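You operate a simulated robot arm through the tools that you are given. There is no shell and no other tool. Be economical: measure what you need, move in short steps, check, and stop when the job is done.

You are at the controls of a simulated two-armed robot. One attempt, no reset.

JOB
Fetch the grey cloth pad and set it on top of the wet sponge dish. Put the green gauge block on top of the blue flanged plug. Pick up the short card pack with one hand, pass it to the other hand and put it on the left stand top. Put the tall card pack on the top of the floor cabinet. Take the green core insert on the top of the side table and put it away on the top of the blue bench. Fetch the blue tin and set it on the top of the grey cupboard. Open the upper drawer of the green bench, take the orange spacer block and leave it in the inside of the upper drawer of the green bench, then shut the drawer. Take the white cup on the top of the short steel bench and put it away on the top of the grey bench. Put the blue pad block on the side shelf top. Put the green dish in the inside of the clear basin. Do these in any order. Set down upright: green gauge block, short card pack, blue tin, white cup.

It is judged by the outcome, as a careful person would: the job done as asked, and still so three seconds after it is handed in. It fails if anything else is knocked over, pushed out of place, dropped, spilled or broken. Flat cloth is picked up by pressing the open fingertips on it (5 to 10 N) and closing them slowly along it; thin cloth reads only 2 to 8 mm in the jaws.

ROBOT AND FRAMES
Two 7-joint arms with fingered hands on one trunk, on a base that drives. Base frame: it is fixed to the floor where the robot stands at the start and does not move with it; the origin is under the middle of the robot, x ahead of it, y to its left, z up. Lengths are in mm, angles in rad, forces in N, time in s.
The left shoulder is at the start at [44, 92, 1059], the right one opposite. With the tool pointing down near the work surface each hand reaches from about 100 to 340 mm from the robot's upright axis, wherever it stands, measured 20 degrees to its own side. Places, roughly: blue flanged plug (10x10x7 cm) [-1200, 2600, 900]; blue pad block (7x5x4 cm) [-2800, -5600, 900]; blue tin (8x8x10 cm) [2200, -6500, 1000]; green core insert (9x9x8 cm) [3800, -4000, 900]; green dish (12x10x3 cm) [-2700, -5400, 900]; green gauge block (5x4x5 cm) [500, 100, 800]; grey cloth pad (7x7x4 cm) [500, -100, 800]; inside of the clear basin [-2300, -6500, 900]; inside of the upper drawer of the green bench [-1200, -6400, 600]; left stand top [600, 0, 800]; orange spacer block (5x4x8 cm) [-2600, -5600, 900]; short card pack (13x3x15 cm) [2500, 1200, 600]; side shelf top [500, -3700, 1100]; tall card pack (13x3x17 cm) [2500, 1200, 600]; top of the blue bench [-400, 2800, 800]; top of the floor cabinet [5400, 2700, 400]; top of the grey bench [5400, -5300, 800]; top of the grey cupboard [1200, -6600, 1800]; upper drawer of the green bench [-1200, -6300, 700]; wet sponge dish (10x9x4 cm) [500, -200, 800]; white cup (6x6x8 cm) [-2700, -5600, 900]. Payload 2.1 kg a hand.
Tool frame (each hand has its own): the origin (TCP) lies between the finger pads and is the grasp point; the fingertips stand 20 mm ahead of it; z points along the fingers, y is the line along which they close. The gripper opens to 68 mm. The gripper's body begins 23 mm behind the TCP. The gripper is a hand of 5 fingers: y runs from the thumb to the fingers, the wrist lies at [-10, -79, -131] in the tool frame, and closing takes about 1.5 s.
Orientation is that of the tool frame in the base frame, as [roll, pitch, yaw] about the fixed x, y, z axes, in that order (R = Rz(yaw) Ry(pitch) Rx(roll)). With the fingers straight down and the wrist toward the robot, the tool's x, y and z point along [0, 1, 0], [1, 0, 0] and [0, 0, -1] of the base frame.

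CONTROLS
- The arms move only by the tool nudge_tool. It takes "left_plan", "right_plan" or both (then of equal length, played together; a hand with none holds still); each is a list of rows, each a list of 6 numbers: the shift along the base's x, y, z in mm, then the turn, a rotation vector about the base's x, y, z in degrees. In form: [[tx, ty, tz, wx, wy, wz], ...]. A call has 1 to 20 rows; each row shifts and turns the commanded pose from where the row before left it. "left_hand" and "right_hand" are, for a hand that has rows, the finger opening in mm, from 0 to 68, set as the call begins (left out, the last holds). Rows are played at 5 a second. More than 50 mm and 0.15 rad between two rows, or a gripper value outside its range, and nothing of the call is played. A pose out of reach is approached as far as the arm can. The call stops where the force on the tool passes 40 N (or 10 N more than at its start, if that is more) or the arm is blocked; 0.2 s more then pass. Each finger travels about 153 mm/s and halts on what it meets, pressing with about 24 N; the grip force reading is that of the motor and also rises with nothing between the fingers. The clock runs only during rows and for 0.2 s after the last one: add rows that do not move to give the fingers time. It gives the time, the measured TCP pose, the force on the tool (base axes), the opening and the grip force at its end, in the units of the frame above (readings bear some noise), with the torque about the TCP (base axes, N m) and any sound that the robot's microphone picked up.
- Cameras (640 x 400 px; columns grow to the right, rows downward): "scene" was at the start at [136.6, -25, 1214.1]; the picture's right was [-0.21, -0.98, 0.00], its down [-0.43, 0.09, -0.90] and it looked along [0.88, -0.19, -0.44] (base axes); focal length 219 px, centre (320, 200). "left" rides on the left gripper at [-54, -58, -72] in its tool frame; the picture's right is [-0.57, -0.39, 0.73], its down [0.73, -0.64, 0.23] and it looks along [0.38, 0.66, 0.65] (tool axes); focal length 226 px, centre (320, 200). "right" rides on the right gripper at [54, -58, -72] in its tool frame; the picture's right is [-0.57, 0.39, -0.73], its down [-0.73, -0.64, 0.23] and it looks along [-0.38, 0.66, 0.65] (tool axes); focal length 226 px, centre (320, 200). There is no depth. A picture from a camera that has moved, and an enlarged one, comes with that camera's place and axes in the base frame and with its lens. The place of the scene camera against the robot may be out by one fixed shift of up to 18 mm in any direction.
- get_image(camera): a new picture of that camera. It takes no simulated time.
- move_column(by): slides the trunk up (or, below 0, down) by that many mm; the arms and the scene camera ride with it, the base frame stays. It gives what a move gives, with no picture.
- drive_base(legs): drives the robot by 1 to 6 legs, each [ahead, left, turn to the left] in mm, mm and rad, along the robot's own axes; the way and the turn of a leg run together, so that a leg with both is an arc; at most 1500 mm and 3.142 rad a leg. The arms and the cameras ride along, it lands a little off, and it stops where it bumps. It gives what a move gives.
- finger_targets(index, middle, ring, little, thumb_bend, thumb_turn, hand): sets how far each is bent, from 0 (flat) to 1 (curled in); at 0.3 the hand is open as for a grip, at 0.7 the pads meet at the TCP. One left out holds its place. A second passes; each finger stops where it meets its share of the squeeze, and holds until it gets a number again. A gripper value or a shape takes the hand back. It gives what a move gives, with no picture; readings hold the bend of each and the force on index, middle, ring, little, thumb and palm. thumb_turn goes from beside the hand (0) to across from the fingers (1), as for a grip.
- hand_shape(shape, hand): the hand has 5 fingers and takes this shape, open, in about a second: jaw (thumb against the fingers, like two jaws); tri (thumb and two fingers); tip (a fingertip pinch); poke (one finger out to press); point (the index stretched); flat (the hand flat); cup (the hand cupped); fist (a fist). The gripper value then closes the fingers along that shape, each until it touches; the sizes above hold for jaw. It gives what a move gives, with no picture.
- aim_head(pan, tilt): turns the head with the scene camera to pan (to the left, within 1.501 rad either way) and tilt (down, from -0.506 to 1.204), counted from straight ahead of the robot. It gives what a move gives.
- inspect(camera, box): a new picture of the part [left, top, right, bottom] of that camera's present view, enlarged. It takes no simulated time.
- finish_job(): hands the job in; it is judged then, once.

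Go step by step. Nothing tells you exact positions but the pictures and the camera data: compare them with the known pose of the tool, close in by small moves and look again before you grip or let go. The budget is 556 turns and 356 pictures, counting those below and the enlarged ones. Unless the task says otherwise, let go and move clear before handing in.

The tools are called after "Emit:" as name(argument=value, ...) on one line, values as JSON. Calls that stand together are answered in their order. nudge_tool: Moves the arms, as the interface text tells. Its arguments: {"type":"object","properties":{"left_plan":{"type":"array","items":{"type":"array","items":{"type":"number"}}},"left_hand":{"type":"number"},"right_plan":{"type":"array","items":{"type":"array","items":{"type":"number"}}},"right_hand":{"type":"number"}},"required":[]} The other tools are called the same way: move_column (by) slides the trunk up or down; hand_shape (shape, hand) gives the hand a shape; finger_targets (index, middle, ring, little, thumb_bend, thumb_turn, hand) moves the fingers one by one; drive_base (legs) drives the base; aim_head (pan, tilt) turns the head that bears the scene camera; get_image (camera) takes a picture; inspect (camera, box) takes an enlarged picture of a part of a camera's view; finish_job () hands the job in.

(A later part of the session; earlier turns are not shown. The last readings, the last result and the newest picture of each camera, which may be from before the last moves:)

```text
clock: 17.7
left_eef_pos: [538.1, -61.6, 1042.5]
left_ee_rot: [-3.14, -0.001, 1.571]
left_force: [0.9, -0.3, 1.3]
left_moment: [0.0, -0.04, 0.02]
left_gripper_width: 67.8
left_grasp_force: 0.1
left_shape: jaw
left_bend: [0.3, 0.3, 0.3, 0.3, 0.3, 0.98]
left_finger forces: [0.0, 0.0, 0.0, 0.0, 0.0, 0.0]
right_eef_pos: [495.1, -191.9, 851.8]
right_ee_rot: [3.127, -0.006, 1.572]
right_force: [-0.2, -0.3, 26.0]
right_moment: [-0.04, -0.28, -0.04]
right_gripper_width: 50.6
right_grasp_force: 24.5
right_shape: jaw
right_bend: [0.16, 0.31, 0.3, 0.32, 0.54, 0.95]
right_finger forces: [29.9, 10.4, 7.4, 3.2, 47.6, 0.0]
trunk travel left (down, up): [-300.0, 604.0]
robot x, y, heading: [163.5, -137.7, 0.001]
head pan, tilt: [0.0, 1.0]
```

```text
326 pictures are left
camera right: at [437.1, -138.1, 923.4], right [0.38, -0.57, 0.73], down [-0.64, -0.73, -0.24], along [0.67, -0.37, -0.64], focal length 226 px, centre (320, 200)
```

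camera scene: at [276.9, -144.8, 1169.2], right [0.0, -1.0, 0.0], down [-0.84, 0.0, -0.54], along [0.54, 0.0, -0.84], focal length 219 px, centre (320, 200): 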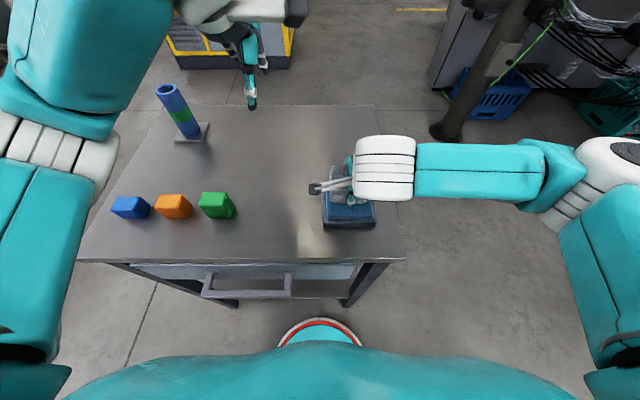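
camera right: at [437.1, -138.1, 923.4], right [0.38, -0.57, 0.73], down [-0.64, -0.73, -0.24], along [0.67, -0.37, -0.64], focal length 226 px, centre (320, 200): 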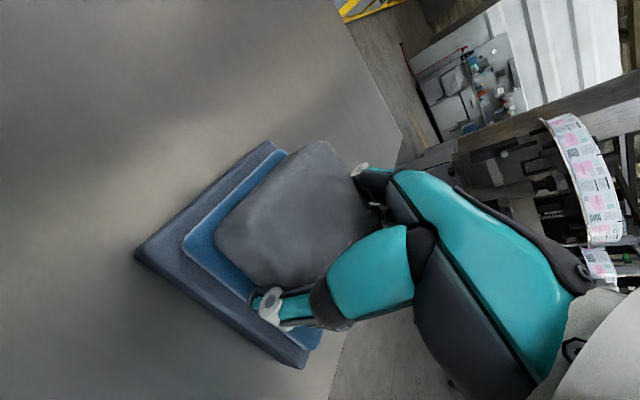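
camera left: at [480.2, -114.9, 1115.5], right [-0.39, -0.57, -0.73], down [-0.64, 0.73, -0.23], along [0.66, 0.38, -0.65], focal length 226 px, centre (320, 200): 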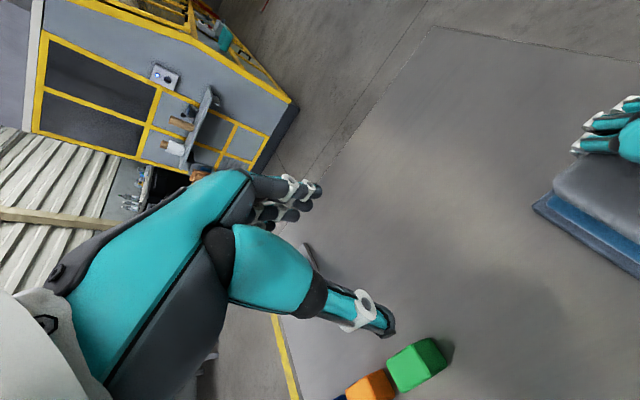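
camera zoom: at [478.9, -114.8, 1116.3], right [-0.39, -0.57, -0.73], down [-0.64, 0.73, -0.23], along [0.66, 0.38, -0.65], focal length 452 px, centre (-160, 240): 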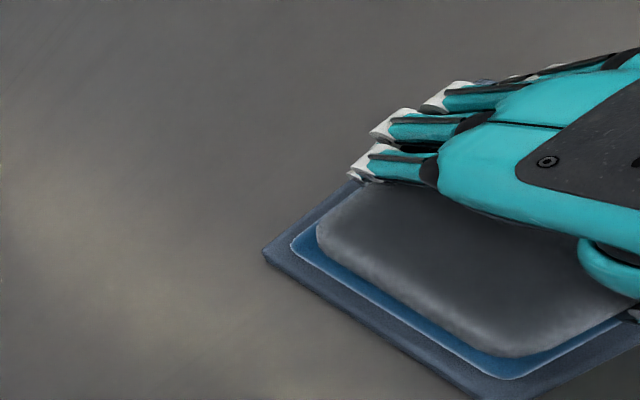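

The pad bears on the sponge (26 N). I ease up 2 mm, spread the fingers and lift off.

Emit:
nudge_tool(right_plan=[[0, 0, 2, 0, 0, 0], [0, 0, 0, 0, 0, 0]])

Emit:
finger_targets(hand="right", index=0.12, middle=0.15, ring=0.15, little=0.15, thumb_bend=0.15)

Emit:
nudge_tool(right_plan=[[0, 0, 10, 0, 0, 0], [0, 0, 20, 0, 0, 0], [0, 0, 40, 0, 0, 0], [0, 0, 45, 0, 0, 0], [0, 0, 45, 0, 0, 0], [0, 0, 45, 0, 0, 0]])

Emit:
get_image(camera="right")

Emit:
get_image(camera="scene")

```text
clock: 18.3
left_eef_pos: [538.2, -60.6, 1041.8]
left_ee_rot: [-3.141, -0.001, 1.572]
left_force: [0.0, 0.2, 0.1]
left_moment: [-0.02, 0.01, -0.01]
left_gripper_width: 67.6
left_grasp_force: 0.0
left_shape: jaw
left_bend: [0.3, 0.3, 0.3, 0.3, 0.3, 0.98]
left_finger forces: [0.1, 0.0, 0.1, 0.0, 0.0, 0.0]
right_eef_pos: [495.3, -191.4, 852.7]
right_ee_rot: [3.134, -0.004, 1.57]
right_force: [1.9, 0.8, 14.9]
right_moment: [-0.02, -0.23, 0.0]
right_gripper_width: 50.9
right_grasp_force: 24.2
right_shape: jaw
right_bend: [0.16, 0.3, 0.3, 0.32, 0.54, 0.95]
right_finger forces: [28.5, 10.5, 7.2, 2.8, 44.6, 0.1]
trunk travel left (down, up): [-300.0, 604.0]
robot x, y, heading: [160.3, -141.2, 0.0]
head pan, tilt: [0.0, 1.0]
```

```text
clock: 19.3
left_eef_pos: [539.2, -61.1, 1040.3]
left_ee_rot: [-3.14, -0.001, 1.57]
left_force: [-0.9, 0.3, -0.6]
left_moment: [-0.02, -0.01, -0.01]
left_gripper_width: 67.7
left_grasp_force: 0.0
left_shape: jaw
left_bend: [0.3, 0.3, 0.3, 0.3, 0.3, 0.98]
left_finger forces: [0.0, 0.1, 0.1, 0.0, 0.0, 0.0]
right_eef_pos: [494.8, -192.1, 852.8]
right_ee_rot: [3.134, -0.004, 1.572]
right_force: [-0.3, -0.1, 2.0]
right_moment: [0.03, 0.0, 0.01]
right_gripper_width: 87.6
right_grasp_force: 0.7
right_shape: fingers
right_bend: [0.11, 0.15, 0.15, 0.15, 0.15, 1.0]
right_finger forces: [1.0, 0.0, 0.1, 0.1, 0.7, 0.1]
trunk travel left (down, up): [-300.0, 604.0]
robot x, y, heading: [160.5, -139.9, -0.0]
head pan, tilt: [0.0, 1.0]
```

```text
clock: 20.7
left_eef_pos: [539.2, -61.5, 1042.1]
left_ee_rot: [-3.14, 0.002, 1.571]
left_force: [-1.1, 0.1, 0.6]
left_moment: [-0.02, 0.02, -0.01]
left_gripper_width: 67.7
left_grasp_force: 0.0
left_shape: jaw
left_bend: [0.3, 0.3, 0.3, 0.3, 0.3, 0.98]
left_finger forces: [0.0, 0.1, 0.0, 0.0, 0.0, 0.0]
right_eef_pos: [495.3, -192.0, 1058.7]
right_ee_rot: [3.134, -0.004, 1.57]
right_force: [0.5, -0.7, -0.6]
right_moment: [0.01, 0.0, 0.01]
right_gripper_width: 86.9
right_grasp_force: 0.1
right_shape: fingers
right_bend: [0.12, 0.15, 0.15, 0.15, 0.15, 1.0]
right_finger forces: [0.1, 0.0, 0.0, 0.0, 0.0, 0.0]
trunk travel left (down, up): [-300.0, 604.0]
robot x, y, heading: [158.9, -140.0, -0.001]
head pan, tilt: [0.0, 1.0]
```

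```text
325 pictures are left
camera right: at [438.4, -138.2, 1129.7], right [0.38, -0.57, 0.73], down [-0.64, -0.73, -0.24], along [0.67, -0.37, -0.64], focal length 226 px, centre (320, 200)
```

right: 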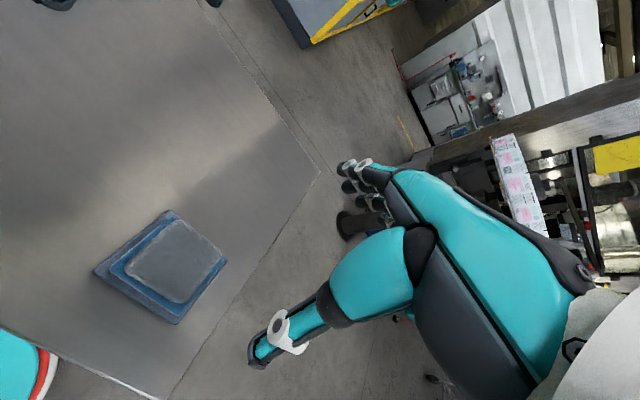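

```text
324 pictures are left
camera scene: at [276.8, -144.8, 1169.2], right [0.0, -1.0, 0.0], down [-0.84, 0.0, -0.54], along [0.54, 0.0, -0.84], focal length 219 px, centre (320, 200)
```

scene: 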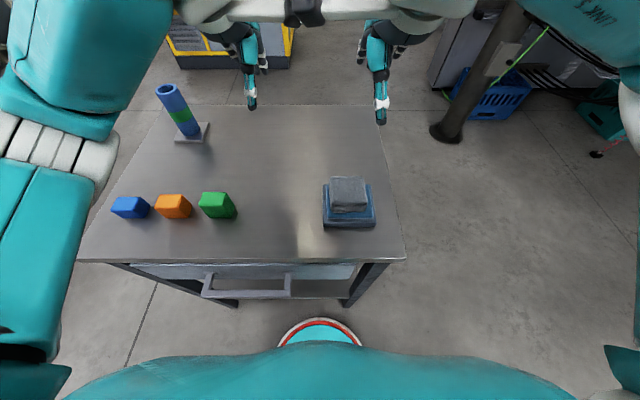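

The pad sits on the sponge. Next is the green block: the left camera puts its top centre near [490,37]; I shift the base left and bring the left hand over it.

Emit:
drive_base(legs=[[0, 70, 0]])

Emit:
nudge_tool(left_plan=[[-25, 20, -25, 0, 0, 0], [-25, 20, -25, 0, 0, 0], [0, 0, -30, 0, 0, 0], [0, 0, -20, 0, 0, 0], [0, 0, 0, 0, 0, 0]], left_hand=68)

Emit:
get_image(camera="left")

Emit:
get_image(camera="scene")

```text
clock: 21.7
left_eef_pos: [538.9, 10.1, 1041.4]
left_ee_rot: [-3.14, 0.002, 1.572]
left_force: [0.1, -1.1, -0.7]
left_moment: [0.02, -0.02, 0.01]
left_gripper_width: 68.0
left_grasp_force: 0.0
left_shape: jaw
left_bend: [0.3, 0.3, 0.3, 0.3, 0.3, 0.98]
left_finger forces: [0.0, 0.1, 0.0, 0.1, 0.0, 0.1]
right_eef_pos: [496.5, -120.9, 1058.1]
right_ee_rot: [3.132, -0.003, 1.571]
right_force: [-0.4, 0.3, 0.3]
right_moment: [-0.02, 0.0, 0.0]
right_gripper_width: 86.8
right_grasp_force: 0.1
right_shape: fingers
right_bend: [0.12, 0.15, 0.15, 0.15, 0.15, 1.0]
right_finger forces: [0.1, 0.1, 0.0, 0.0, 0.1, 0.0]
trunk travel left (down, up): [-300.0, 604.0]
robot x, y, heading: [159.4, -69.6, -0.001]
head pan, tilt: [0.0, 1.0]
```

```text
clock: 22.9
left_eef_pos: [489.6, 49.6, 941.7]
left_ee_rot: [-3.141, 0.001, 1.573]
left_force: [1.0, 1.2, -0.4]
left_moment: [-0.02, 0.01, 0.04]
left_gripper_width: 67.6
left_grasp_force: 0.0
left_shape: jaw
left_bend: [0.3, 0.3, 0.3, 0.3, 0.3, 0.98]
left_finger forces: [0.0, 0.0, 0.0, 0.0, 0.0, 0.0]
right_eef_pos: [496.2, -121.2, 1057.6]
right_ee_rot: [3.133, -0.002, 1.571]
right_force: [0.7, -0.5, 0.8]
right_moment: [-0.01, 0.01, 0.02]
right_gripper_width: 86.8
right_grasp_force: 0.1
right_shape: fingers
right_bend: [0.12, 0.15, 0.15, 0.15, 0.15, 1.0]
right_finger forces: [0.0, 0.0, 0.0, 0.1, 0.0, 0.0]
trunk travel left (down, up): [-300.0, 604.0]
robot x, y, heading: [160.2, -65.6, -0.0]
head pan, tilt: [0.0, 1.0]
```

```text
323 pictures are left
camera left: at [430.8, -3.7, 1015.5], right [-0.39, -0.57, -0.73], down [-0.64, 0.73, -0.23], along [0.66, 0.38, -0.65], focal length 226 px, centre (320, 200)
```

left: 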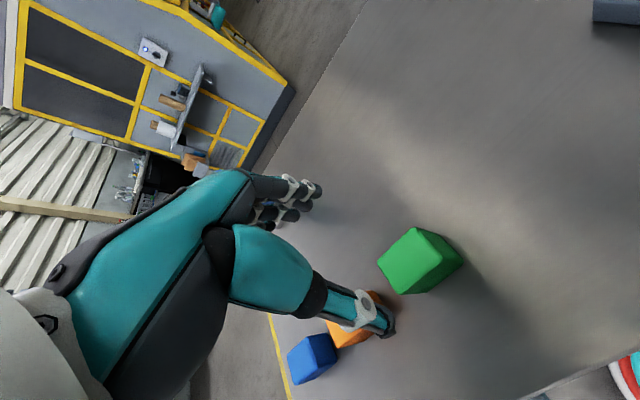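

```text
322 pictures are left
camera scene: at [276.8, -73.7, 1169.2], right [0.0, -1.0, 0.0], down [-0.84, 0.0, -0.54], along [0.54, 0.0, -0.84], focal length 219 px, centre (320, 200)
```

scene: 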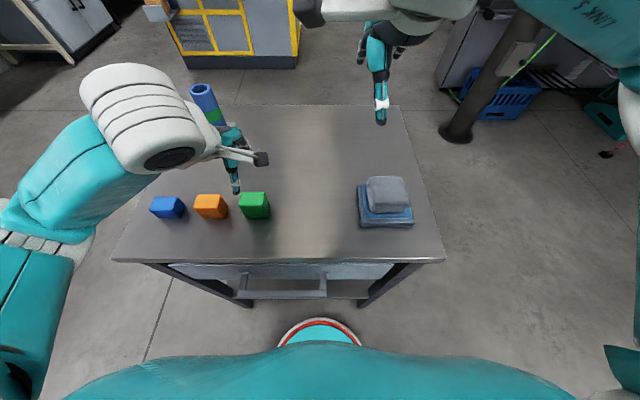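

I zoom on the green block in the left camera to measure it.

Emit:
inspect(camera="left", box=[340, 200, 500, 320])

Emit:
inspect(camera="scene", box=[140, 140, 300, 240])

```text
3.33 times, centred on (420, 260) of left
camera zoom: at [430.8, -3.7, 1015.5], right [-0.39, -0.57, -0.73], down [-0.64, 0.73, -0.23], along [0.66, 0.38, -0.65], focal length 754 px, centre (-13, 0)
```

zoom: 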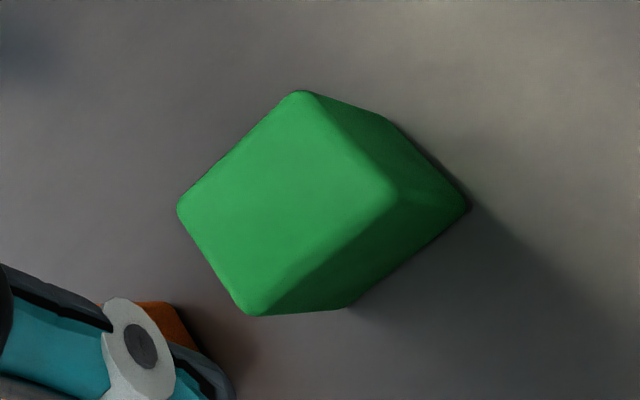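

```text
4.00 times, centred on (220, 190) of scene
camera zoom: at [276.8, -73.7, 1169.2], right [0.0, -1.0, 0.0], down [-0.84, 0.0, -0.54], along [0.54, 0.0, -0.84], focal length 876 px, centre (720, 240)
```

zoom: 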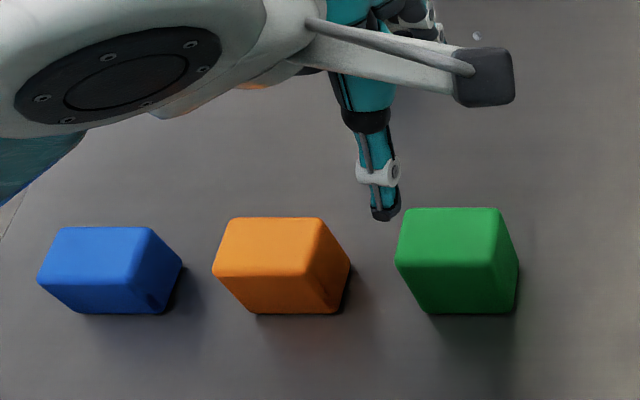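

The block's top centre is at about [490,56], about 40 mm along x and 50 along y, top z≈845. I descend with the jaw straddling it along x.

Emit:
nudge_tool(left_plan=[[1, 2, -40, 0, 0, 0], [0, 0, -30, 0, 0, 0], [0, 0, 0, 0, 0, 0]])

Emit:
inspect(camera="left", box=[240, 140, 480, 340])

Emit:
inspect(camera="scene", box=[140, 140, 300, 240])

```text
clock: 23.7
left_eef_pos: [490.7, 52.6, 871.7]
left_ee_rot: [-3.139, 0.0, 1.572]
left_force: [0.6, 0.5, -0.3]
left_moment: [-0.01, 0.0, 0.0]
left_gripper_width: 67.7
left_grasp_force: 0.0
left_shape: jaw
left_bend: [0.3, 0.3, 0.3, 0.3, 0.3, 0.98]
left_finger forces: [0.1, 0.0, 0.1, 0.1, 0.0, 0.0]
right_eef_pos: [495.9, -120.3, 1056.6]
right_ee_rot: [3.133, -0.003, 1.571]
right_force: [0.8, -0.4, -0.9]
right_moment: [0.01, 0.0, 0.02]
right_gripper_width: 86.6
right_grasp_force: 0.0
right_shape: fingers
right_bend: [0.12, 0.15, 0.15, 0.15, 0.15, 1.0]
right_finger forces: [0.0, 0.1, 0.0, 0.0, 0.0, 0.1]
trunk travel left (down, up): [-300.0, 604.0]
robot x, y, heading: [163.3, -64.3, -0.0]
head pan, tilt: [0.0, 1.0]
```

```text
2.00 times, centred on (360, 240) of left
camera zoom: at [431.7, -1.8, 946.0], right [-0.39, -0.57, -0.73], down [-0.64, 0.73, -0.23], along [0.66, 0.38, -0.65], focal length 452 px, centre (240, 120)
```

zoom: 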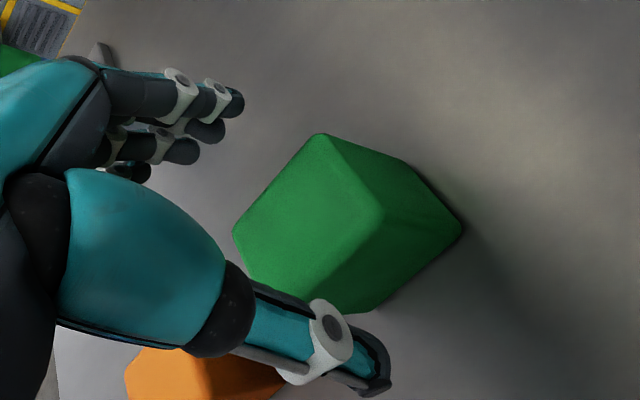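

```text
4.00 times, centred on (220, 190) of scene
camera zoom: at [276.8, -73.7, 1169.2], right [0.0, -1.0, 0.0], down [-0.84, 0.0, -0.54], along [0.54, 0.0, -0.84], focal length 876 px, centre (720, 240)
```

zoom: 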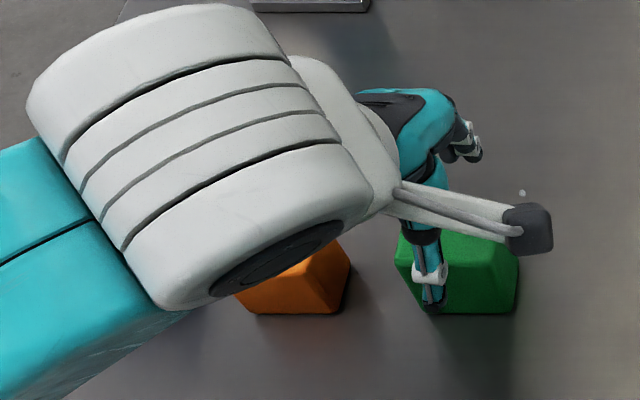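

The block's centre is confirmed at [491,55]; the hand is right above. I go down to z≈826 and close.

Emit:
nudge_tool(left_plan=[[0, 0, -20, 0, 0, 0], [0, 0, -16, 0, 0, 0], [0, 0, -10, 0, 0, 0], [0, 0, 0, 0, 0, 0]])

Emit:
inspect(camera="left", box=[240, 140, 480, 340])

```text
clock: 24.7
left_eef_pos: [490.7, 51.2, 826.8]
left_ee_rot: [-3.141, 0.0, 1.572]
left_force: [1.0, 0.0, -0.2]
left_moment: [-0.04, -0.01, -0.01]
left_gripper_width: 67.6
left_grasp_force: 0.1
left_shape: jaw
left_bend: [0.3, 0.3, 0.3, 0.3, 0.3, 0.98]
left_finger forces: [0.1, 0.0, 0.0, 0.0, 0.0, 0.0]
right_eef_pos: [496.4, -120.4, 1058.3]
right_ee_rot: [3.131, -0.004, 1.571]
right_force: [1.0, 0.3, 0.7]
right_moment: [0.03, -0.03, -0.01]
right_gripper_width: 87.0
right_grasp_force: 0.0
right_shape: fingers
right_bend: [0.12, 0.15, 0.15, 0.15, 0.15, 1.0]
right_finger forces: [0.0, 0.0, 0.0, 0.0, 0.0, 0.0]
trunk travel left (down, up): [-300.0, 604.0]
robot x, y, heading: [160.3, -66.1, 0.0]
head pan, tilt: [0.0, 1.0]
```

```text
2.00 times, centred on (360, 240) of left
camera zoom: at [431.6, -1.8, 900.2], right [-0.39, -0.57, -0.73], down [-0.64, 0.73, -0.23], along [0.66, 0.38, -0.65], focal length 452 px, centre (240, 120)
```

zoom: 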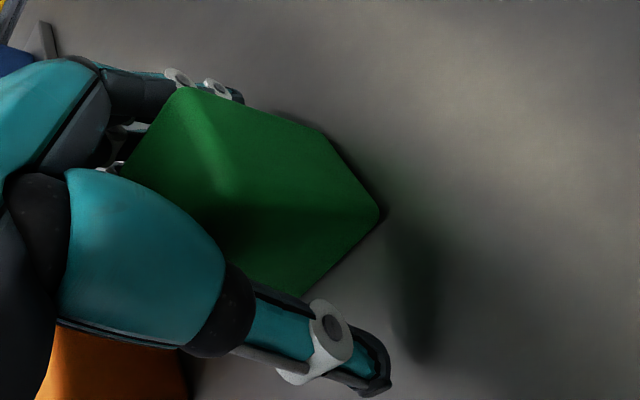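

Emit:
nudge_tool(left_plan=[[0, 0, 0, 0, 0, 0], [0, 0, 0, 0, 0, 0], [0, 0, 0, 0, 0, 0], [0, 0, 0, 0, 0, 0], [0, 0, 0, 0, 0, 0], [0, 0, 0, 0, 0, 0]], left_hand=20)

Emit:
nudge_tool(left_plan=[[0, 0, 20, 0, 0, 0], [0, 0, 40, 0, 0, 0], [0, 0, 40, 0, 0, 0], [0, 0, 40, 0, 0, 0], [0, 0, 40, 0, 0, 0], [0, 0, 0, 0, 0, 0]])

Emit:
get_image(camera="left")

Emit:
get_image(camera="scene")

```text
clock: 26.1
left_eef_pos: [489.7, 51.9, 826.5]
left_ee_rot: [-3.14, 0.0, 1.573]
left_force: [0.3, 0.1, -0.5]
left_moment: [0.03, -0.01, -0.01]
left_gripper_width: 25.9
left_grasp_force: 24.0
left_shape: jaw
left_bend: [0.74, 0.51, 0.53, 0.55, 0.74, 0.96]
left_finger forces: [13.5, 5.7, 2.8, 0.5, 22.4, 0.1]
right_eef_pos: [496.8, -121.0, 1057.9]
right_ee_rot: [3.134, -0.003, 1.57]
right_force: [0.5, 0.8, -0.5]
right_moment: [0.0, 0.0, -0.03]
right_gripper_width: 86.8
right_grasp_force: 0.1
right_shape: fingers
right_bend: [0.12, 0.15, 0.15, 0.15, 0.15, 1.0]
right_finger forces: [0.0, 0.0, 0.1, 0.0, 0.0, 0.1]
trunk travel left (down, up): [-300.0, 604.0]
robot x, y, heading: [160.5, -69.1, -0.0]
head pan, tilt: [0.0, 1.0]
```

```text
clock: 27.5
left_eef_pos: [489.3, 52.9, 1008.1]
left_ee_rot: [-3.139, -0.001, 1.572]
left_force: [-0.2, 0.1, -0.7]
left_moment: [-0.03, -0.01, 0.01]
left_gripper_width: 25.7
left_grasp_force: 24.2
left_shape: jaw
left_bend: [0.74, 0.52, 0.54, 0.56, 0.74, 0.96]
left_finger forces: [13.9, 5.5, 2.8, 0.2, 22.4, 0.0]
right_eef_pos: [496.3, -121.9, 1056.3]
right_ee_rot: [3.134, -0.004, 1.57]
right_force: [0.6, 0.5, -0.1]
right_moment: [0.0, -0.03, 0.02]
right_gripper_width: 86.6
right_grasp_force: 0.0
right_shape: fingers
right_bend: [0.12, 0.15, 0.15, 0.15, 0.15, 1.0]
right_finger forces: [0.0, 0.0, 0.1, 0.0, 0.0, 0.1]
trunk travel left (down, up): [-300.0, 604.0]
robot x, y, heading: [160.4, -66.1, -0.002]
head pan, tilt: [0.0, 1.0]
```

```text
316 pictures are left
camera left: at [430.4, -2.0, 1080.7], right [-0.39, -0.57, -0.73], down [-0.64, 0.73, -0.23], along [0.66, 0.38, -0.65], focal length 226 px, centre (320, 200)
```

left: 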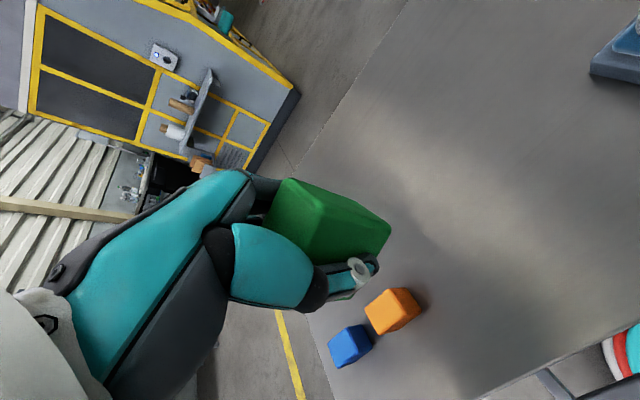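

```text
315 pictures are left
camera scene: at [276.9, -73.8, 1169.2], right [0.0, -1.0, 0.0], down [-0.84, 0.0, -0.54], along [0.54, 0.0, -0.84], focal length 219 px, centre (320, 200)
```

scene: 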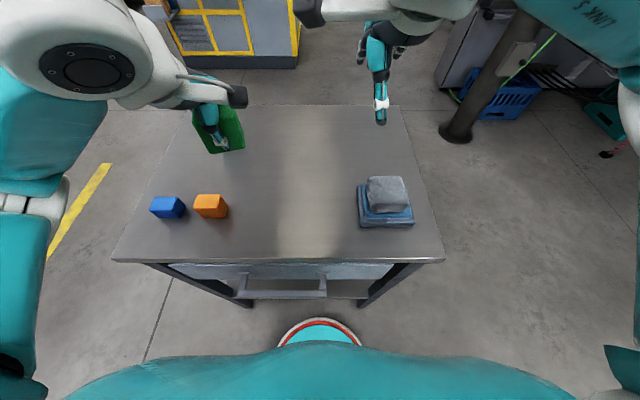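

The block is lifted; I check how it sits in the fingers.

Emit:
inspect(camera="left", box=[200, 140, 440, 320])

Emit:
inspect(camera="scene", box=[140, 60, 300, 180])

Emit:
get_image(camera="right")

```text
2.22 times, centred on (320, 230) of left
camera zoom: at [430.4, -2.0, 1080.7], right [-0.39, -0.57, -0.73], down [-0.64, 0.73, -0.23], along [0.66, 0.38, -0.65], focal length 502 px, centre (320, 133)
```

zoom: 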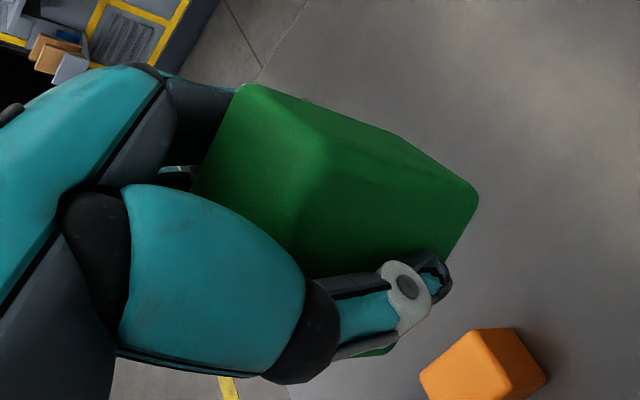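

```text
3.33 times, centred on (220, 120) of scene
camera zoom: at [276.9, -73.8, 1169.2], right [0.0, -1.0, 0.0], down [-0.84, 0.0, -0.54], along [0.54, 0.0, -0.84], focal length 730 px, centre (653, 467)
```

zoom: 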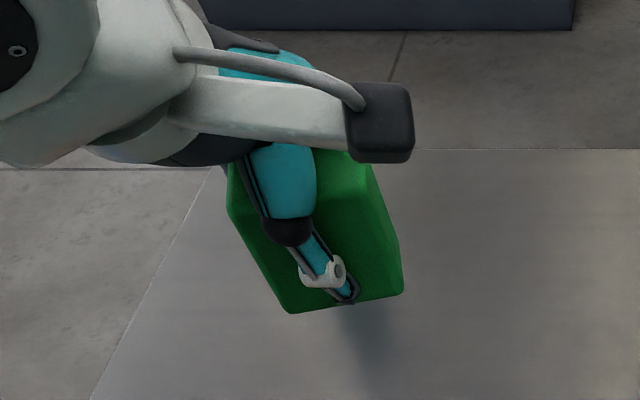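

```text
312 pictures are left
camera right: at [438.6, -67.1, 1129.1], right [0.38, -0.57, 0.73], down [-0.64, -0.73, -0.24], along [0.67, -0.37, -0.64], focal length 226 px, centre (320, 200)
```

right: 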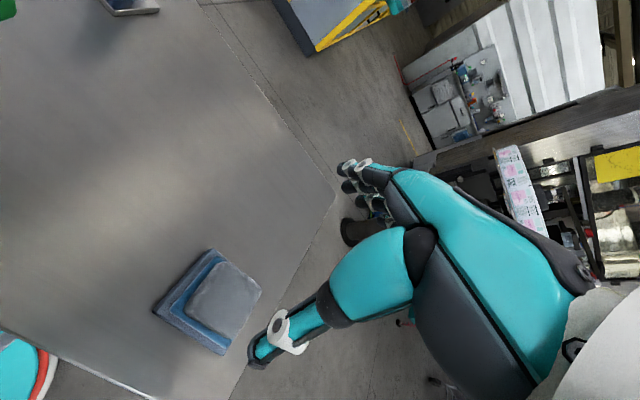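

The block is held upright. I back off from the bench and look round towards the plug at [-1200,2600].

Emit:
drive_base(legs=[[-350, 0, 0], [0, 0, 1.571]])

Emit:
aim_head(pan=0, tilt=0.45)

Emit:
get_image(camera="scene")

```text
clock: 33.6
left_eef_pos: [-316.8, 259.5, 1006.4]
left_ee_rot: [-3.14, -0.002, -3.128]
left_force: [-0.3, 0.7, -1.2]
left_moment: [-0.02, -0.04, -0.01]
left_gripper_width: 25.3
left_grasp_force: 24.5
left_shape: jaw
left_bend: [0.74, 0.52, 0.54, 0.56, 0.74, 0.96]
left_finger forces: [13.8, 5.6, 2.7, 0.2, 22.2, 0.1]
right_eef_pos: [-143.2, 268.9, 1057.3]
right_ee_rot: [3.133, -0.003, -3.129]
right_force: [0.5, -0.1, -0.3]
right_moment: [0.04, 0.04, -0.02]
right_gripper_width: 86.7
right_grasp_force: 0.1
right_shape: fingers
right_bend: [0.12, 0.15, 0.15, 0.15, 0.15, 1.0]
right_finger forces: [0.1, 0.1, 0.0, 0.0, 0.0, 0.0]
trunk travel left (down, up): [-300.0, 604.0]
robot x, y, heading: [-193.0, -65.5, 1.58]
head pan, tilt: [0.0, 1.0]
```

```text
clock: 34.6
left_eef_pos: [-317.6, 259.2, 1006.5]
left_ee_rot: [-3.14, -0.002, -3.13]
left_force: [-0.7, -0.1, -0.9]
left_moment: [0.01, -0.02, 0.0]
left_gripper_width: 25.1
left_grasp_force: 24.0
left_shape: jaw
left_bend: [0.74, 0.52, 0.54, 0.56, 0.74, 0.96]
left_finger forces: [13.8, 5.5, 2.8, 0.1, 22.1, 0.0]
right_eef_pos: [-144.8, 268.2, 1057.7]
right_ee_rot: [3.133, -0.004, -3.129]
right_force: [-0.5, 0.0, -0.5]
right_moment: [0.01, -0.01, 0.02]
right_gripper_width: 86.8
right_grasp_force: 0.1
right_shape: fingers
right_bend: [0.12, 0.15, 0.15, 0.15, 0.15, 1.0]
right_finger forces: [0.1, 0.0, 0.0, 0.0, 0.0, 0.0]
trunk travel left (down, up): [-300.0, 604.0]
robot x, y, heading: [-194.8, -69.0, 1.582]
head pan, tilt: [0.0, 0.45]
```

```text
311 pictures are left
camera scene: at [-192.0, 61.6, 1214.7], right [1.0, 0.01, 0.0], down [0.01, -0.44, -0.9], along [-0.01, 0.9, -0.44], focal length 219 px, centre (320, 200)
```

scene: 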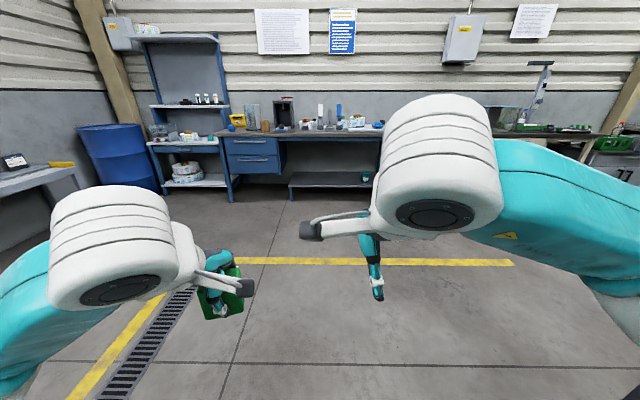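

I see the blue bench along the far wall with several items on it; I zoom on the spot where the plug should be.

Emit:
inspect(camera="scene", box=[200, 85, 400, 200])

```text
3.20 times, centred on (300, 142) of scene
camera zoom: at [-192.0, 61.6, 1214.7], right [1.0, 0.01, 0.0], down [0.01, -0.44, -0.9], along [-0.01, 0.9, -0.44], focal length 701 px, centre (384, 384)
```

zoom: 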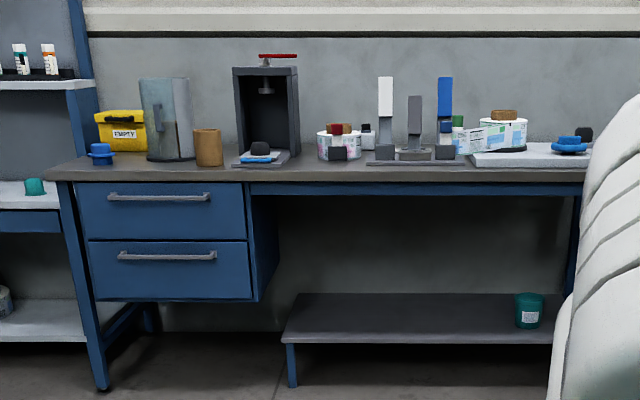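

The blue flanged plug is at the left front end of the bench top, about [-1170,2500]. I drive toward it over the clear floor and stop short for a closer look.

Emit:
drive_base(legs=[[1300, 0, 0], [500, 890, -0.01]])

Emit:
get_image(camera="scene")

```text
clock: 46.0
left_eef_pos: [-1210.9, 2054.4, 1006.2]
left_ee_rot: [-3.139, -0.001, 3.138]
left_force: [0.4, -0.2, -1.2]
left_moment: [0.0, 0.0, -0.04]
left_gripper_width: 25.3
left_grasp_force: 24.2
left_shape: jaw
left_bend: [0.74, 0.52, 0.54, 0.56, 0.74, 0.96]
left_finger forces: [13.8, 5.6, 2.7, 0.2, 22.2, 0.1]
right_eef_pos: [-1038.6, 2060.7, 1056.6]
right_ee_rot: [3.133, -0.004, 3.137]
right_force: [0.6, 0.3, 0.6]
right_moment: [-0.01, -0.05, 0.0]
right_gripper_width: 86.9
right_grasp_force: 0.1
right_shape: fingers
right_bend: [0.12, 0.15, 0.15, 0.15, 0.15, 1.0]
right_finger forces: [0.0, 0.1, 0.0, 0.0, 0.0, 0.0]
trunk travel left (down, up): [-300.0, 604.0]
robot x, y, heading: [-1093.2, 1721.1, 1.562]
head pan, tilt: [0.0, 0.45]
```

```text
309 pictures are left
camera scene: at [-1089.1, 1854.8, 1214.8], right [1.0, -0.01, 0.0], down [0.0, -0.44, -0.9], along [0.01, 0.9, -0.44], focal length 219 px, centre (320, 200)
```

scene: 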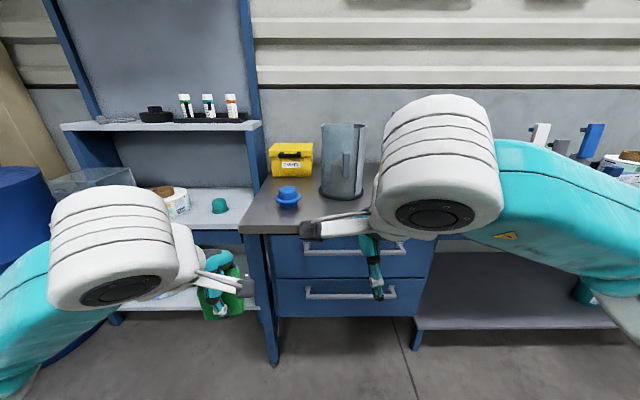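

The plug is near [-1205,2620] and the bench edge near y=2470. The tall jug stands where the right hand would come, so I pull the right hand back first, then approach.

Emit:
nudge_tool(right_plan=[[30, -40, 20, 0, 0, 0], [30, -40, 20, 0, 0, 0], [30, -40, 20, 0, 0, 0], [10, -40, 20, 0, 0, 0], [0, 0, 0, 0, 0, 0]], right_hand=68)

Emit:
drive_base(legs=[[380, 0, 0.01]])

Emit:
aim_head(pan=0.2, tilt=0.8)

Emit:
get_image(camera="scene")

Emit:
get_image(camera="left")

```text
refused: row 1 steps farther than a row can; nothing moved
```

```text
clock: 48.4
left_eef_pos: [-1212.1, 2436.4, 1007.1]
left_ee_rot: [-3.14, 0.001, -3.138]
left_force: [0.3, -0.7, -1.0]
left_moment: [0.01, 0.02, 0.02]
left_gripper_width: 25.4
left_grasp_force: 24.1
left_shape: jaw
left_bend: [0.74, 0.52, 0.54, 0.56, 0.74, 0.96]
left_finger forces: [13.8, 5.6, 2.9, 0.2, 22.2, 0.1]
right_eef_pos: [-1039.6, 2443.9, 1056.5]
right_ee_rot: [3.131, -0.003, -3.141]
right_force: [0.1, 0.1, 0.5]
right_moment: [-0.01, 0.02, 0.01]
right_gripper_width: 86.6
right_grasp_force: 0.1
right_shape: fingers
right_bend: [0.12, 0.15, 0.15, 0.15, 0.15, 1.0]
right_finger forces: [0.2, 0.0, 0.1, 0.0, 0.1, 0.0]
trunk travel left (down, up): [-300.0, 604.0]
robot x, y, heading: [-1089.9, 2107.2, 1.572]
head pan, tilt: [0.0, 0.45]
```

```text
clock: 49.2
left_eef_pos: [-1212.7, 2436.7, 1007.7]
left_ee_rot: [-3.139, 0.0, -3.137]
left_force: [0.7, 0.4, -0.8]
left_moment: [0.03, 0.0, 0.01]
left_gripper_width: 25.4
left_grasp_force: 23.9
left_shape: jaw
left_bend: [0.74, 0.52, 0.54, 0.56, 0.74, 0.96]
left_finger forces: [13.8, 5.6, 2.8, 0.3, 22.3, 0.0]
right_eef_pos: [-1039.6, 2443.3, 1057.1]
right_ee_rot: [3.133, -0.005, -3.14]
right_force: [-0.7, 0.1, 0.0]
right_moment: [0.0, -0.01, 0.0]
right_gripper_width: 86.9
right_grasp_force: 0.2
right_shape: fingers
right_bend: [0.12, 0.15, 0.15, 0.15, 0.15, 1.0]
right_finger forces: [0.0, 0.1, 0.0, 0.1, 0.0, 0.0]
trunk travel left (down, up): [-300.0, 604.0]
robot x, y, heading: [-1097.7, 2107.1, 1.571]
head pan, tilt: [0.201, 0.799]
```

```text
308 pictures are left
camera scene: at [-1105.4, 2224.0, 1184.4], right [0.98, 0.2, 0.0], down [0.14, -0.7, -0.7], along [-0.14, 0.68, -0.72], focal length 219 px, centre (320, 200)
```

scene: 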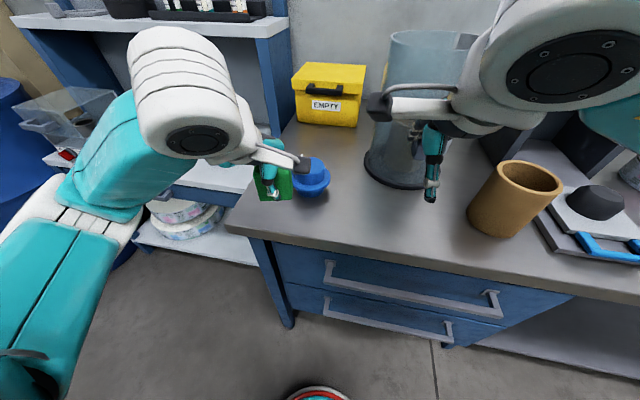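

```text
307 pictures are left
camera left: at [-1158.7, 2379.1, 1080.4], right [0.57, -0.39, -0.73], down [-0.73, -0.64, -0.23], along [-0.38, 0.66, -0.65], focal length 226 px, centre (320, 200)
```

left: 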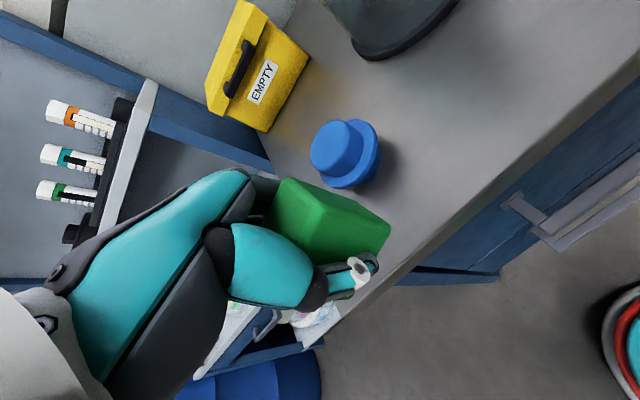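

The plug comes out at about [-1206,2604] with the bench near z=850. The base is low (about 130 mm) and clears under the drawers; first I pull the right hand back and up, away from the jug.

Emit:
nudge_tool(right_plan=[[15, -35, 15, 0, 0, 0], [15, -35, 15, 0, 0, 0], [15, -35, 15, 0, 0, 0], [15, -35, 15, 0, 0, 0], [0, 0, 0, 0, 0, 0]], right_hand=68)

Emit:
drive_base(legs=[[110, 0, 0]])

Emit:
get_image(camera="scene")

Emit:
get_image(camera="left")

```text
clock: 50.5
left_eef_pos: [-1212.4, 2435.7, 1007.5]
left_ee_rot: [-3.14, 0.001, -3.14]
left_force: [-0.1, -0.2, 0.1]
left_moment: [0.02, -0.03, -0.01]
left_gripper_width: 25.4
left_grasp_force: 23.8
left_shape: jaw
left_bend: [0.74, 0.52, 0.54, 0.56, 0.74, 0.96]
left_finger forces: [13.8, 5.6, 2.7, 0.2, 22.2, 0.1]
right_eef_pos: [-978.7, 2302.8, 1118.8]
right_ee_rot: [3.131, -0.005, -3.14]
right_force: [0.2, -0.2, -0.7]
right_moment: [0.02, -0.02, -0.02]
right_gripper_width: 67.9
right_grasp_force: 0.1
right_shape: jaw
right_bend: [0.3, 0.3, 0.3, 0.3, 0.3, 0.98]
right_finger forces: [0.1, 0.1, 0.0, 0.0, 0.0, 0.0]
trunk travel left (down, up): [-300.0, 604.0]
robot x, y, heading: [-1091.5, 2107.2, 1.571]
head pan, tilt: [0.201, 0.799]
```

```text
clock: 51.6
left_eef_pos: [-1211.9, 2546.8, 1007.3]
left_ee_rot: [-3.139, 0.0, -3.14]
left_force: [-1.2, -0.1, -0.5]
left_moment: [-0.02, -0.02, 0.0]
left_gripper_width: 25.3
left_grasp_force: 24.1
left_shape: jaw
left_bend: [0.74, 0.52, 0.54, 0.56, 0.74, 0.96]
left_finger forces: [13.8, 5.7, 2.7, 0.3, 22.2, 0.0]
right_eef_pos: [-980.7, 2412.4, 1117.2]
right_ee_rot: [3.134, -0.005, 3.141]
right_force: [-0.2, 0.0, -0.3]
right_moment: [0.03, 0.02, 0.0]
right_gripper_width: 67.6
right_grasp_force: 0.0
right_shape: jaw
right_bend: [0.3, 0.3, 0.3, 0.3, 0.3, 0.98]
right_finger forces: [0.0, 0.0, 0.0, 0.1, 0.1, 0.0]
trunk travel left (down, up): [-300.0, 604.0]
robot x, y, heading: [-1091.5, 2217.0, 1.571]
head pan, tilt: [0.201, 0.799]
```

```text
306 pictures are left
camera scene: at [-1105.5, 2334.2, 1184.4], right [0.98, 0.2, 0.0], down [0.14, -0.7, -0.7], along [-0.14, 0.68, -0.72], focal length 219 px, centre (320, 200)
```

scene: 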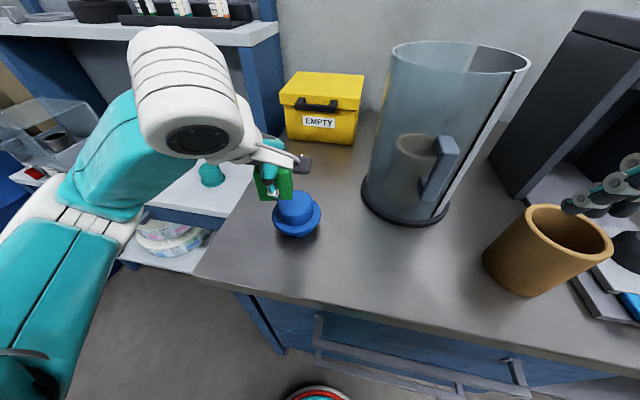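

```text
305 pictures are left
camera left: at [-1158.7, 2489.3, 1080.4], right [0.57, -0.39, -0.73], down [-0.73, -0.64, -0.23], along [-0.38, 0.66, -0.65], focal length 226 px, centre (320, 200)
```

left: 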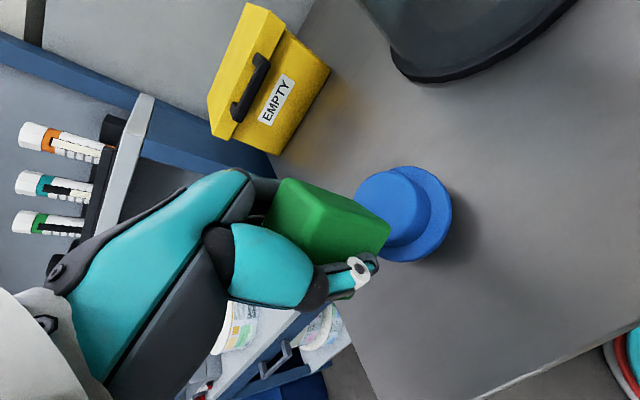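

Triangulating, the plug axis is at about [-1203,2587] with its top at z≈909. I move the left hand over it, still high, and look.

Emit:
nudge_tool(left_plan=[[7, 19, 0, 0, 0, 0], [7, 18, -10, 0, 0, 0], [0, 0, -15, 0, 0, 0], [0, 0, 0, 0, 0, 0]])

Emit:
get_image(camera="left")

Emit:
inspect(camera="scene", box=[220, 120, 380, 260])

Emit:
get_image(camera="right")

```text
clock: 52.6
left_eef_pos: [-1199.0, 2584.2, 981.8]
left_ee_rot: [-3.14, -0.001, -3.138]
left_force: [0.6, 0.2, -1.8]
left_moment: [0.02, 0.01, 0.0]
left_gripper_width: 25.3
left_grasp_force: 24.0
left_shape: jaw
left_bend: [0.74, 0.52, 0.54, 0.56, 0.74, 0.96]
left_finger forces: [13.8, 5.5, 2.8, 0.1, 22.3, 0.0]
right_eef_pos: [-979.9, 2413.5, 1117.3]
right_ee_rot: [3.133, -0.004, -3.14]
right_force: [0.1, -1.4, -0.7]
right_moment: [-0.02, -0.01, -0.03]
right_gripper_width: 68.0
right_grasp_force: 0.1
right_shape: jaw
right_bend: [0.3, 0.3, 0.3, 0.3, 0.3, 0.98]
right_finger forces: [0.0, 0.0, 0.1, 0.1, 0.0, 0.1]
trunk travel left (down, up): [-300.0, 604.0]
robot x, y, heading: [-1095.3, 2220.2, 1.57]
head pan, tilt: [0.201, 0.799]
```

```text
304 pictures are left
camera left: at [-1145.0, 2526.8, 1055.1], right [0.57, -0.39, -0.73], down [-0.73, -0.64, -0.23], along [-0.38, 0.66, -0.65], focal length 226 px, centre (320, 200)
```

left: 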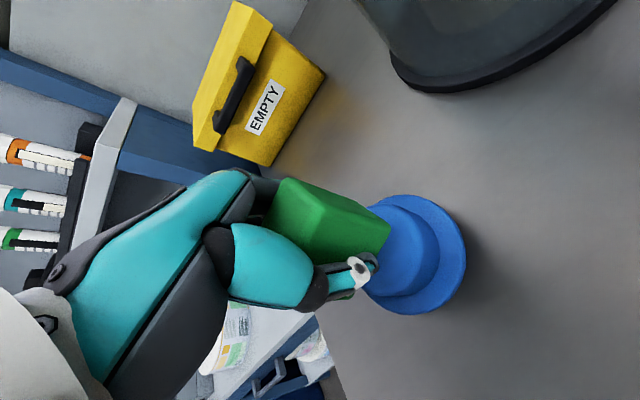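

```text
2.86 times, centred on (300, 190) of scene
camera zoom: at [-1105.5, 2334.2, 1184.4], right [0.98, 0.2, 0.0], down [0.14, -0.7, -0.7], along [-0.14, 0.68, -0.72], focal length 626 px, centre (377, 229)
```

zoom: 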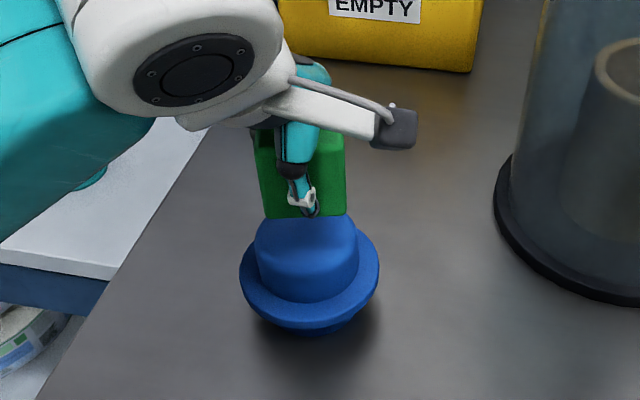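

```text
302 pictures are left
camera right: at [-1032.8, 2354.2, 1189.2], right [0.57, 0.38, 0.73], down [0.73, -0.64, -0.24], along [0.37, 0.67, -0.64], focal length 226 px, centre (320, 200)
```

right: 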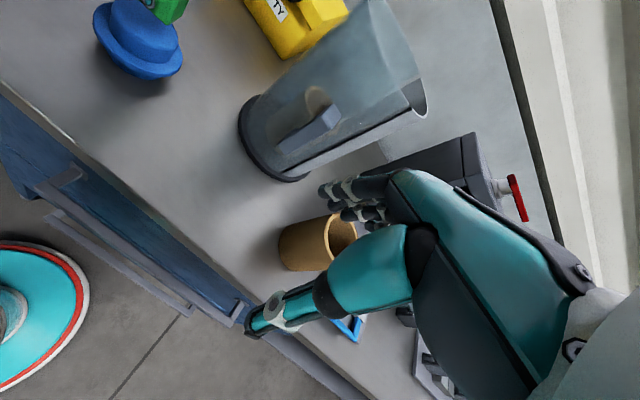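

The block is nearly over the plug's crown; I adjust by a few mm and lower towards contact.

Emit:
nudge_tool(left_plan=[[-3, 5, -10, 0, 0, 0], [0, 0, -15, 0, 0, 0], [0, 0, -8, 0, 0, 0], [0, 0, 0, 0, 0, 0]])

Emit:
inspect(camera="left", box=[220, 140, 500, 340])

Emit:
inspect(camera="scene", box=[220, 120, 380, 260])

Emit:
inspect(camera="right", box=[40, 0, 240, 120])

```text
clock: 53.6
left_eef_pos: [-1202.1, 2588.0, 948.1]
left_ee_rot: [3.141, -0.001, -3.141]
left_force: [-0.4, -0.1, -0.3]
left_moment: [0.02, 0.01, -0.03]
left_gripper_width: 25.0
left_grasp_force: 24.5
left_shape: jaw
left_bend: [0.74, 0.52, 0.54, 0.56, 0.74, 0.96]
left_finger forces: [13.9, 5.6, 2.8, 0.1, 22.3, 0.0]
right_eef_pos: [-980.1, 2413.4, 1117.8]
right_ee_rot: [3.132, -0.004, 3.141]
right_force: [-0.2, 0.0, 0.5]
right_moment: [0.01, 0.0, 0.04]
right_gripper_width: 68.1
right_grasp_force: 0.1
right_shape: jaw
right_bend: [0.3, 0.3, 0.3, 0.3, 0.3, 0.98]
right_finger forces: [0.0, 0.1, 0.0, 0.0, 0.0, 0.0]
trunk travel left (down, up): [-300.0, 604.0]
robot x, y, heading: [-1094.1, 2215.0, 1.573]
head pan, tilt: [0.201, 0.799]
```

```text
2.00 times, centred on (360, 240) of left
camera zoom: at [-1148.0, 2531.3, 1022.2], right [0.57, -0.39, -0.73], down [-0.73, -0.64, -0.23], along [-0.38, 0.66, -0.65], focal length 452 px, centre (240, 120)
```

zoom: 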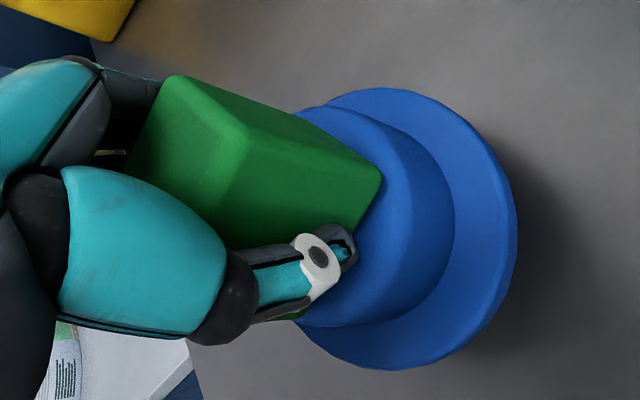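

```text
2.86 times, centred on (300, 190) of scene
camera zoom: at [-1105.5, 2334.2, 1184.4], right [0.98, 0.2, 0.0], down [0.14, -0.7, -0.7], along [-0.14, 0.68, -0.72], focal length 626 px, centre (377, 229)
```

zoom: 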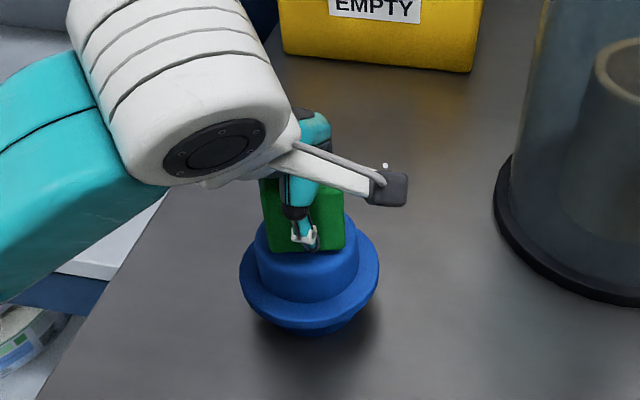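

```text
3.20 times, centred on (140, 60) of right
camera zoom: at [-1032.8, 2354.2, 1189.2], right [0.57, 0.38, 0.73], down [0.73, -0.64, -0.24], along [0.37, 0.67, -0.64], focal length 723 px, centre (896, 648)
```

zoom: 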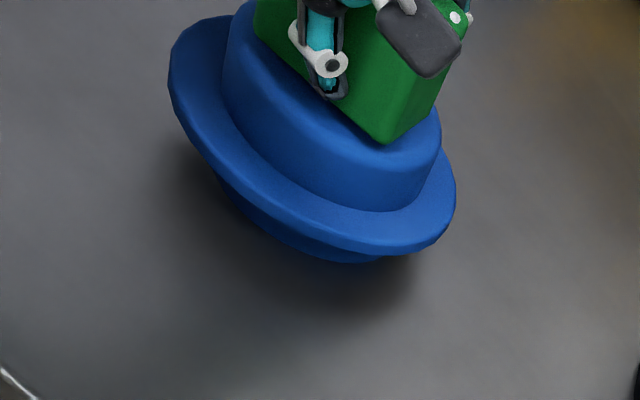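

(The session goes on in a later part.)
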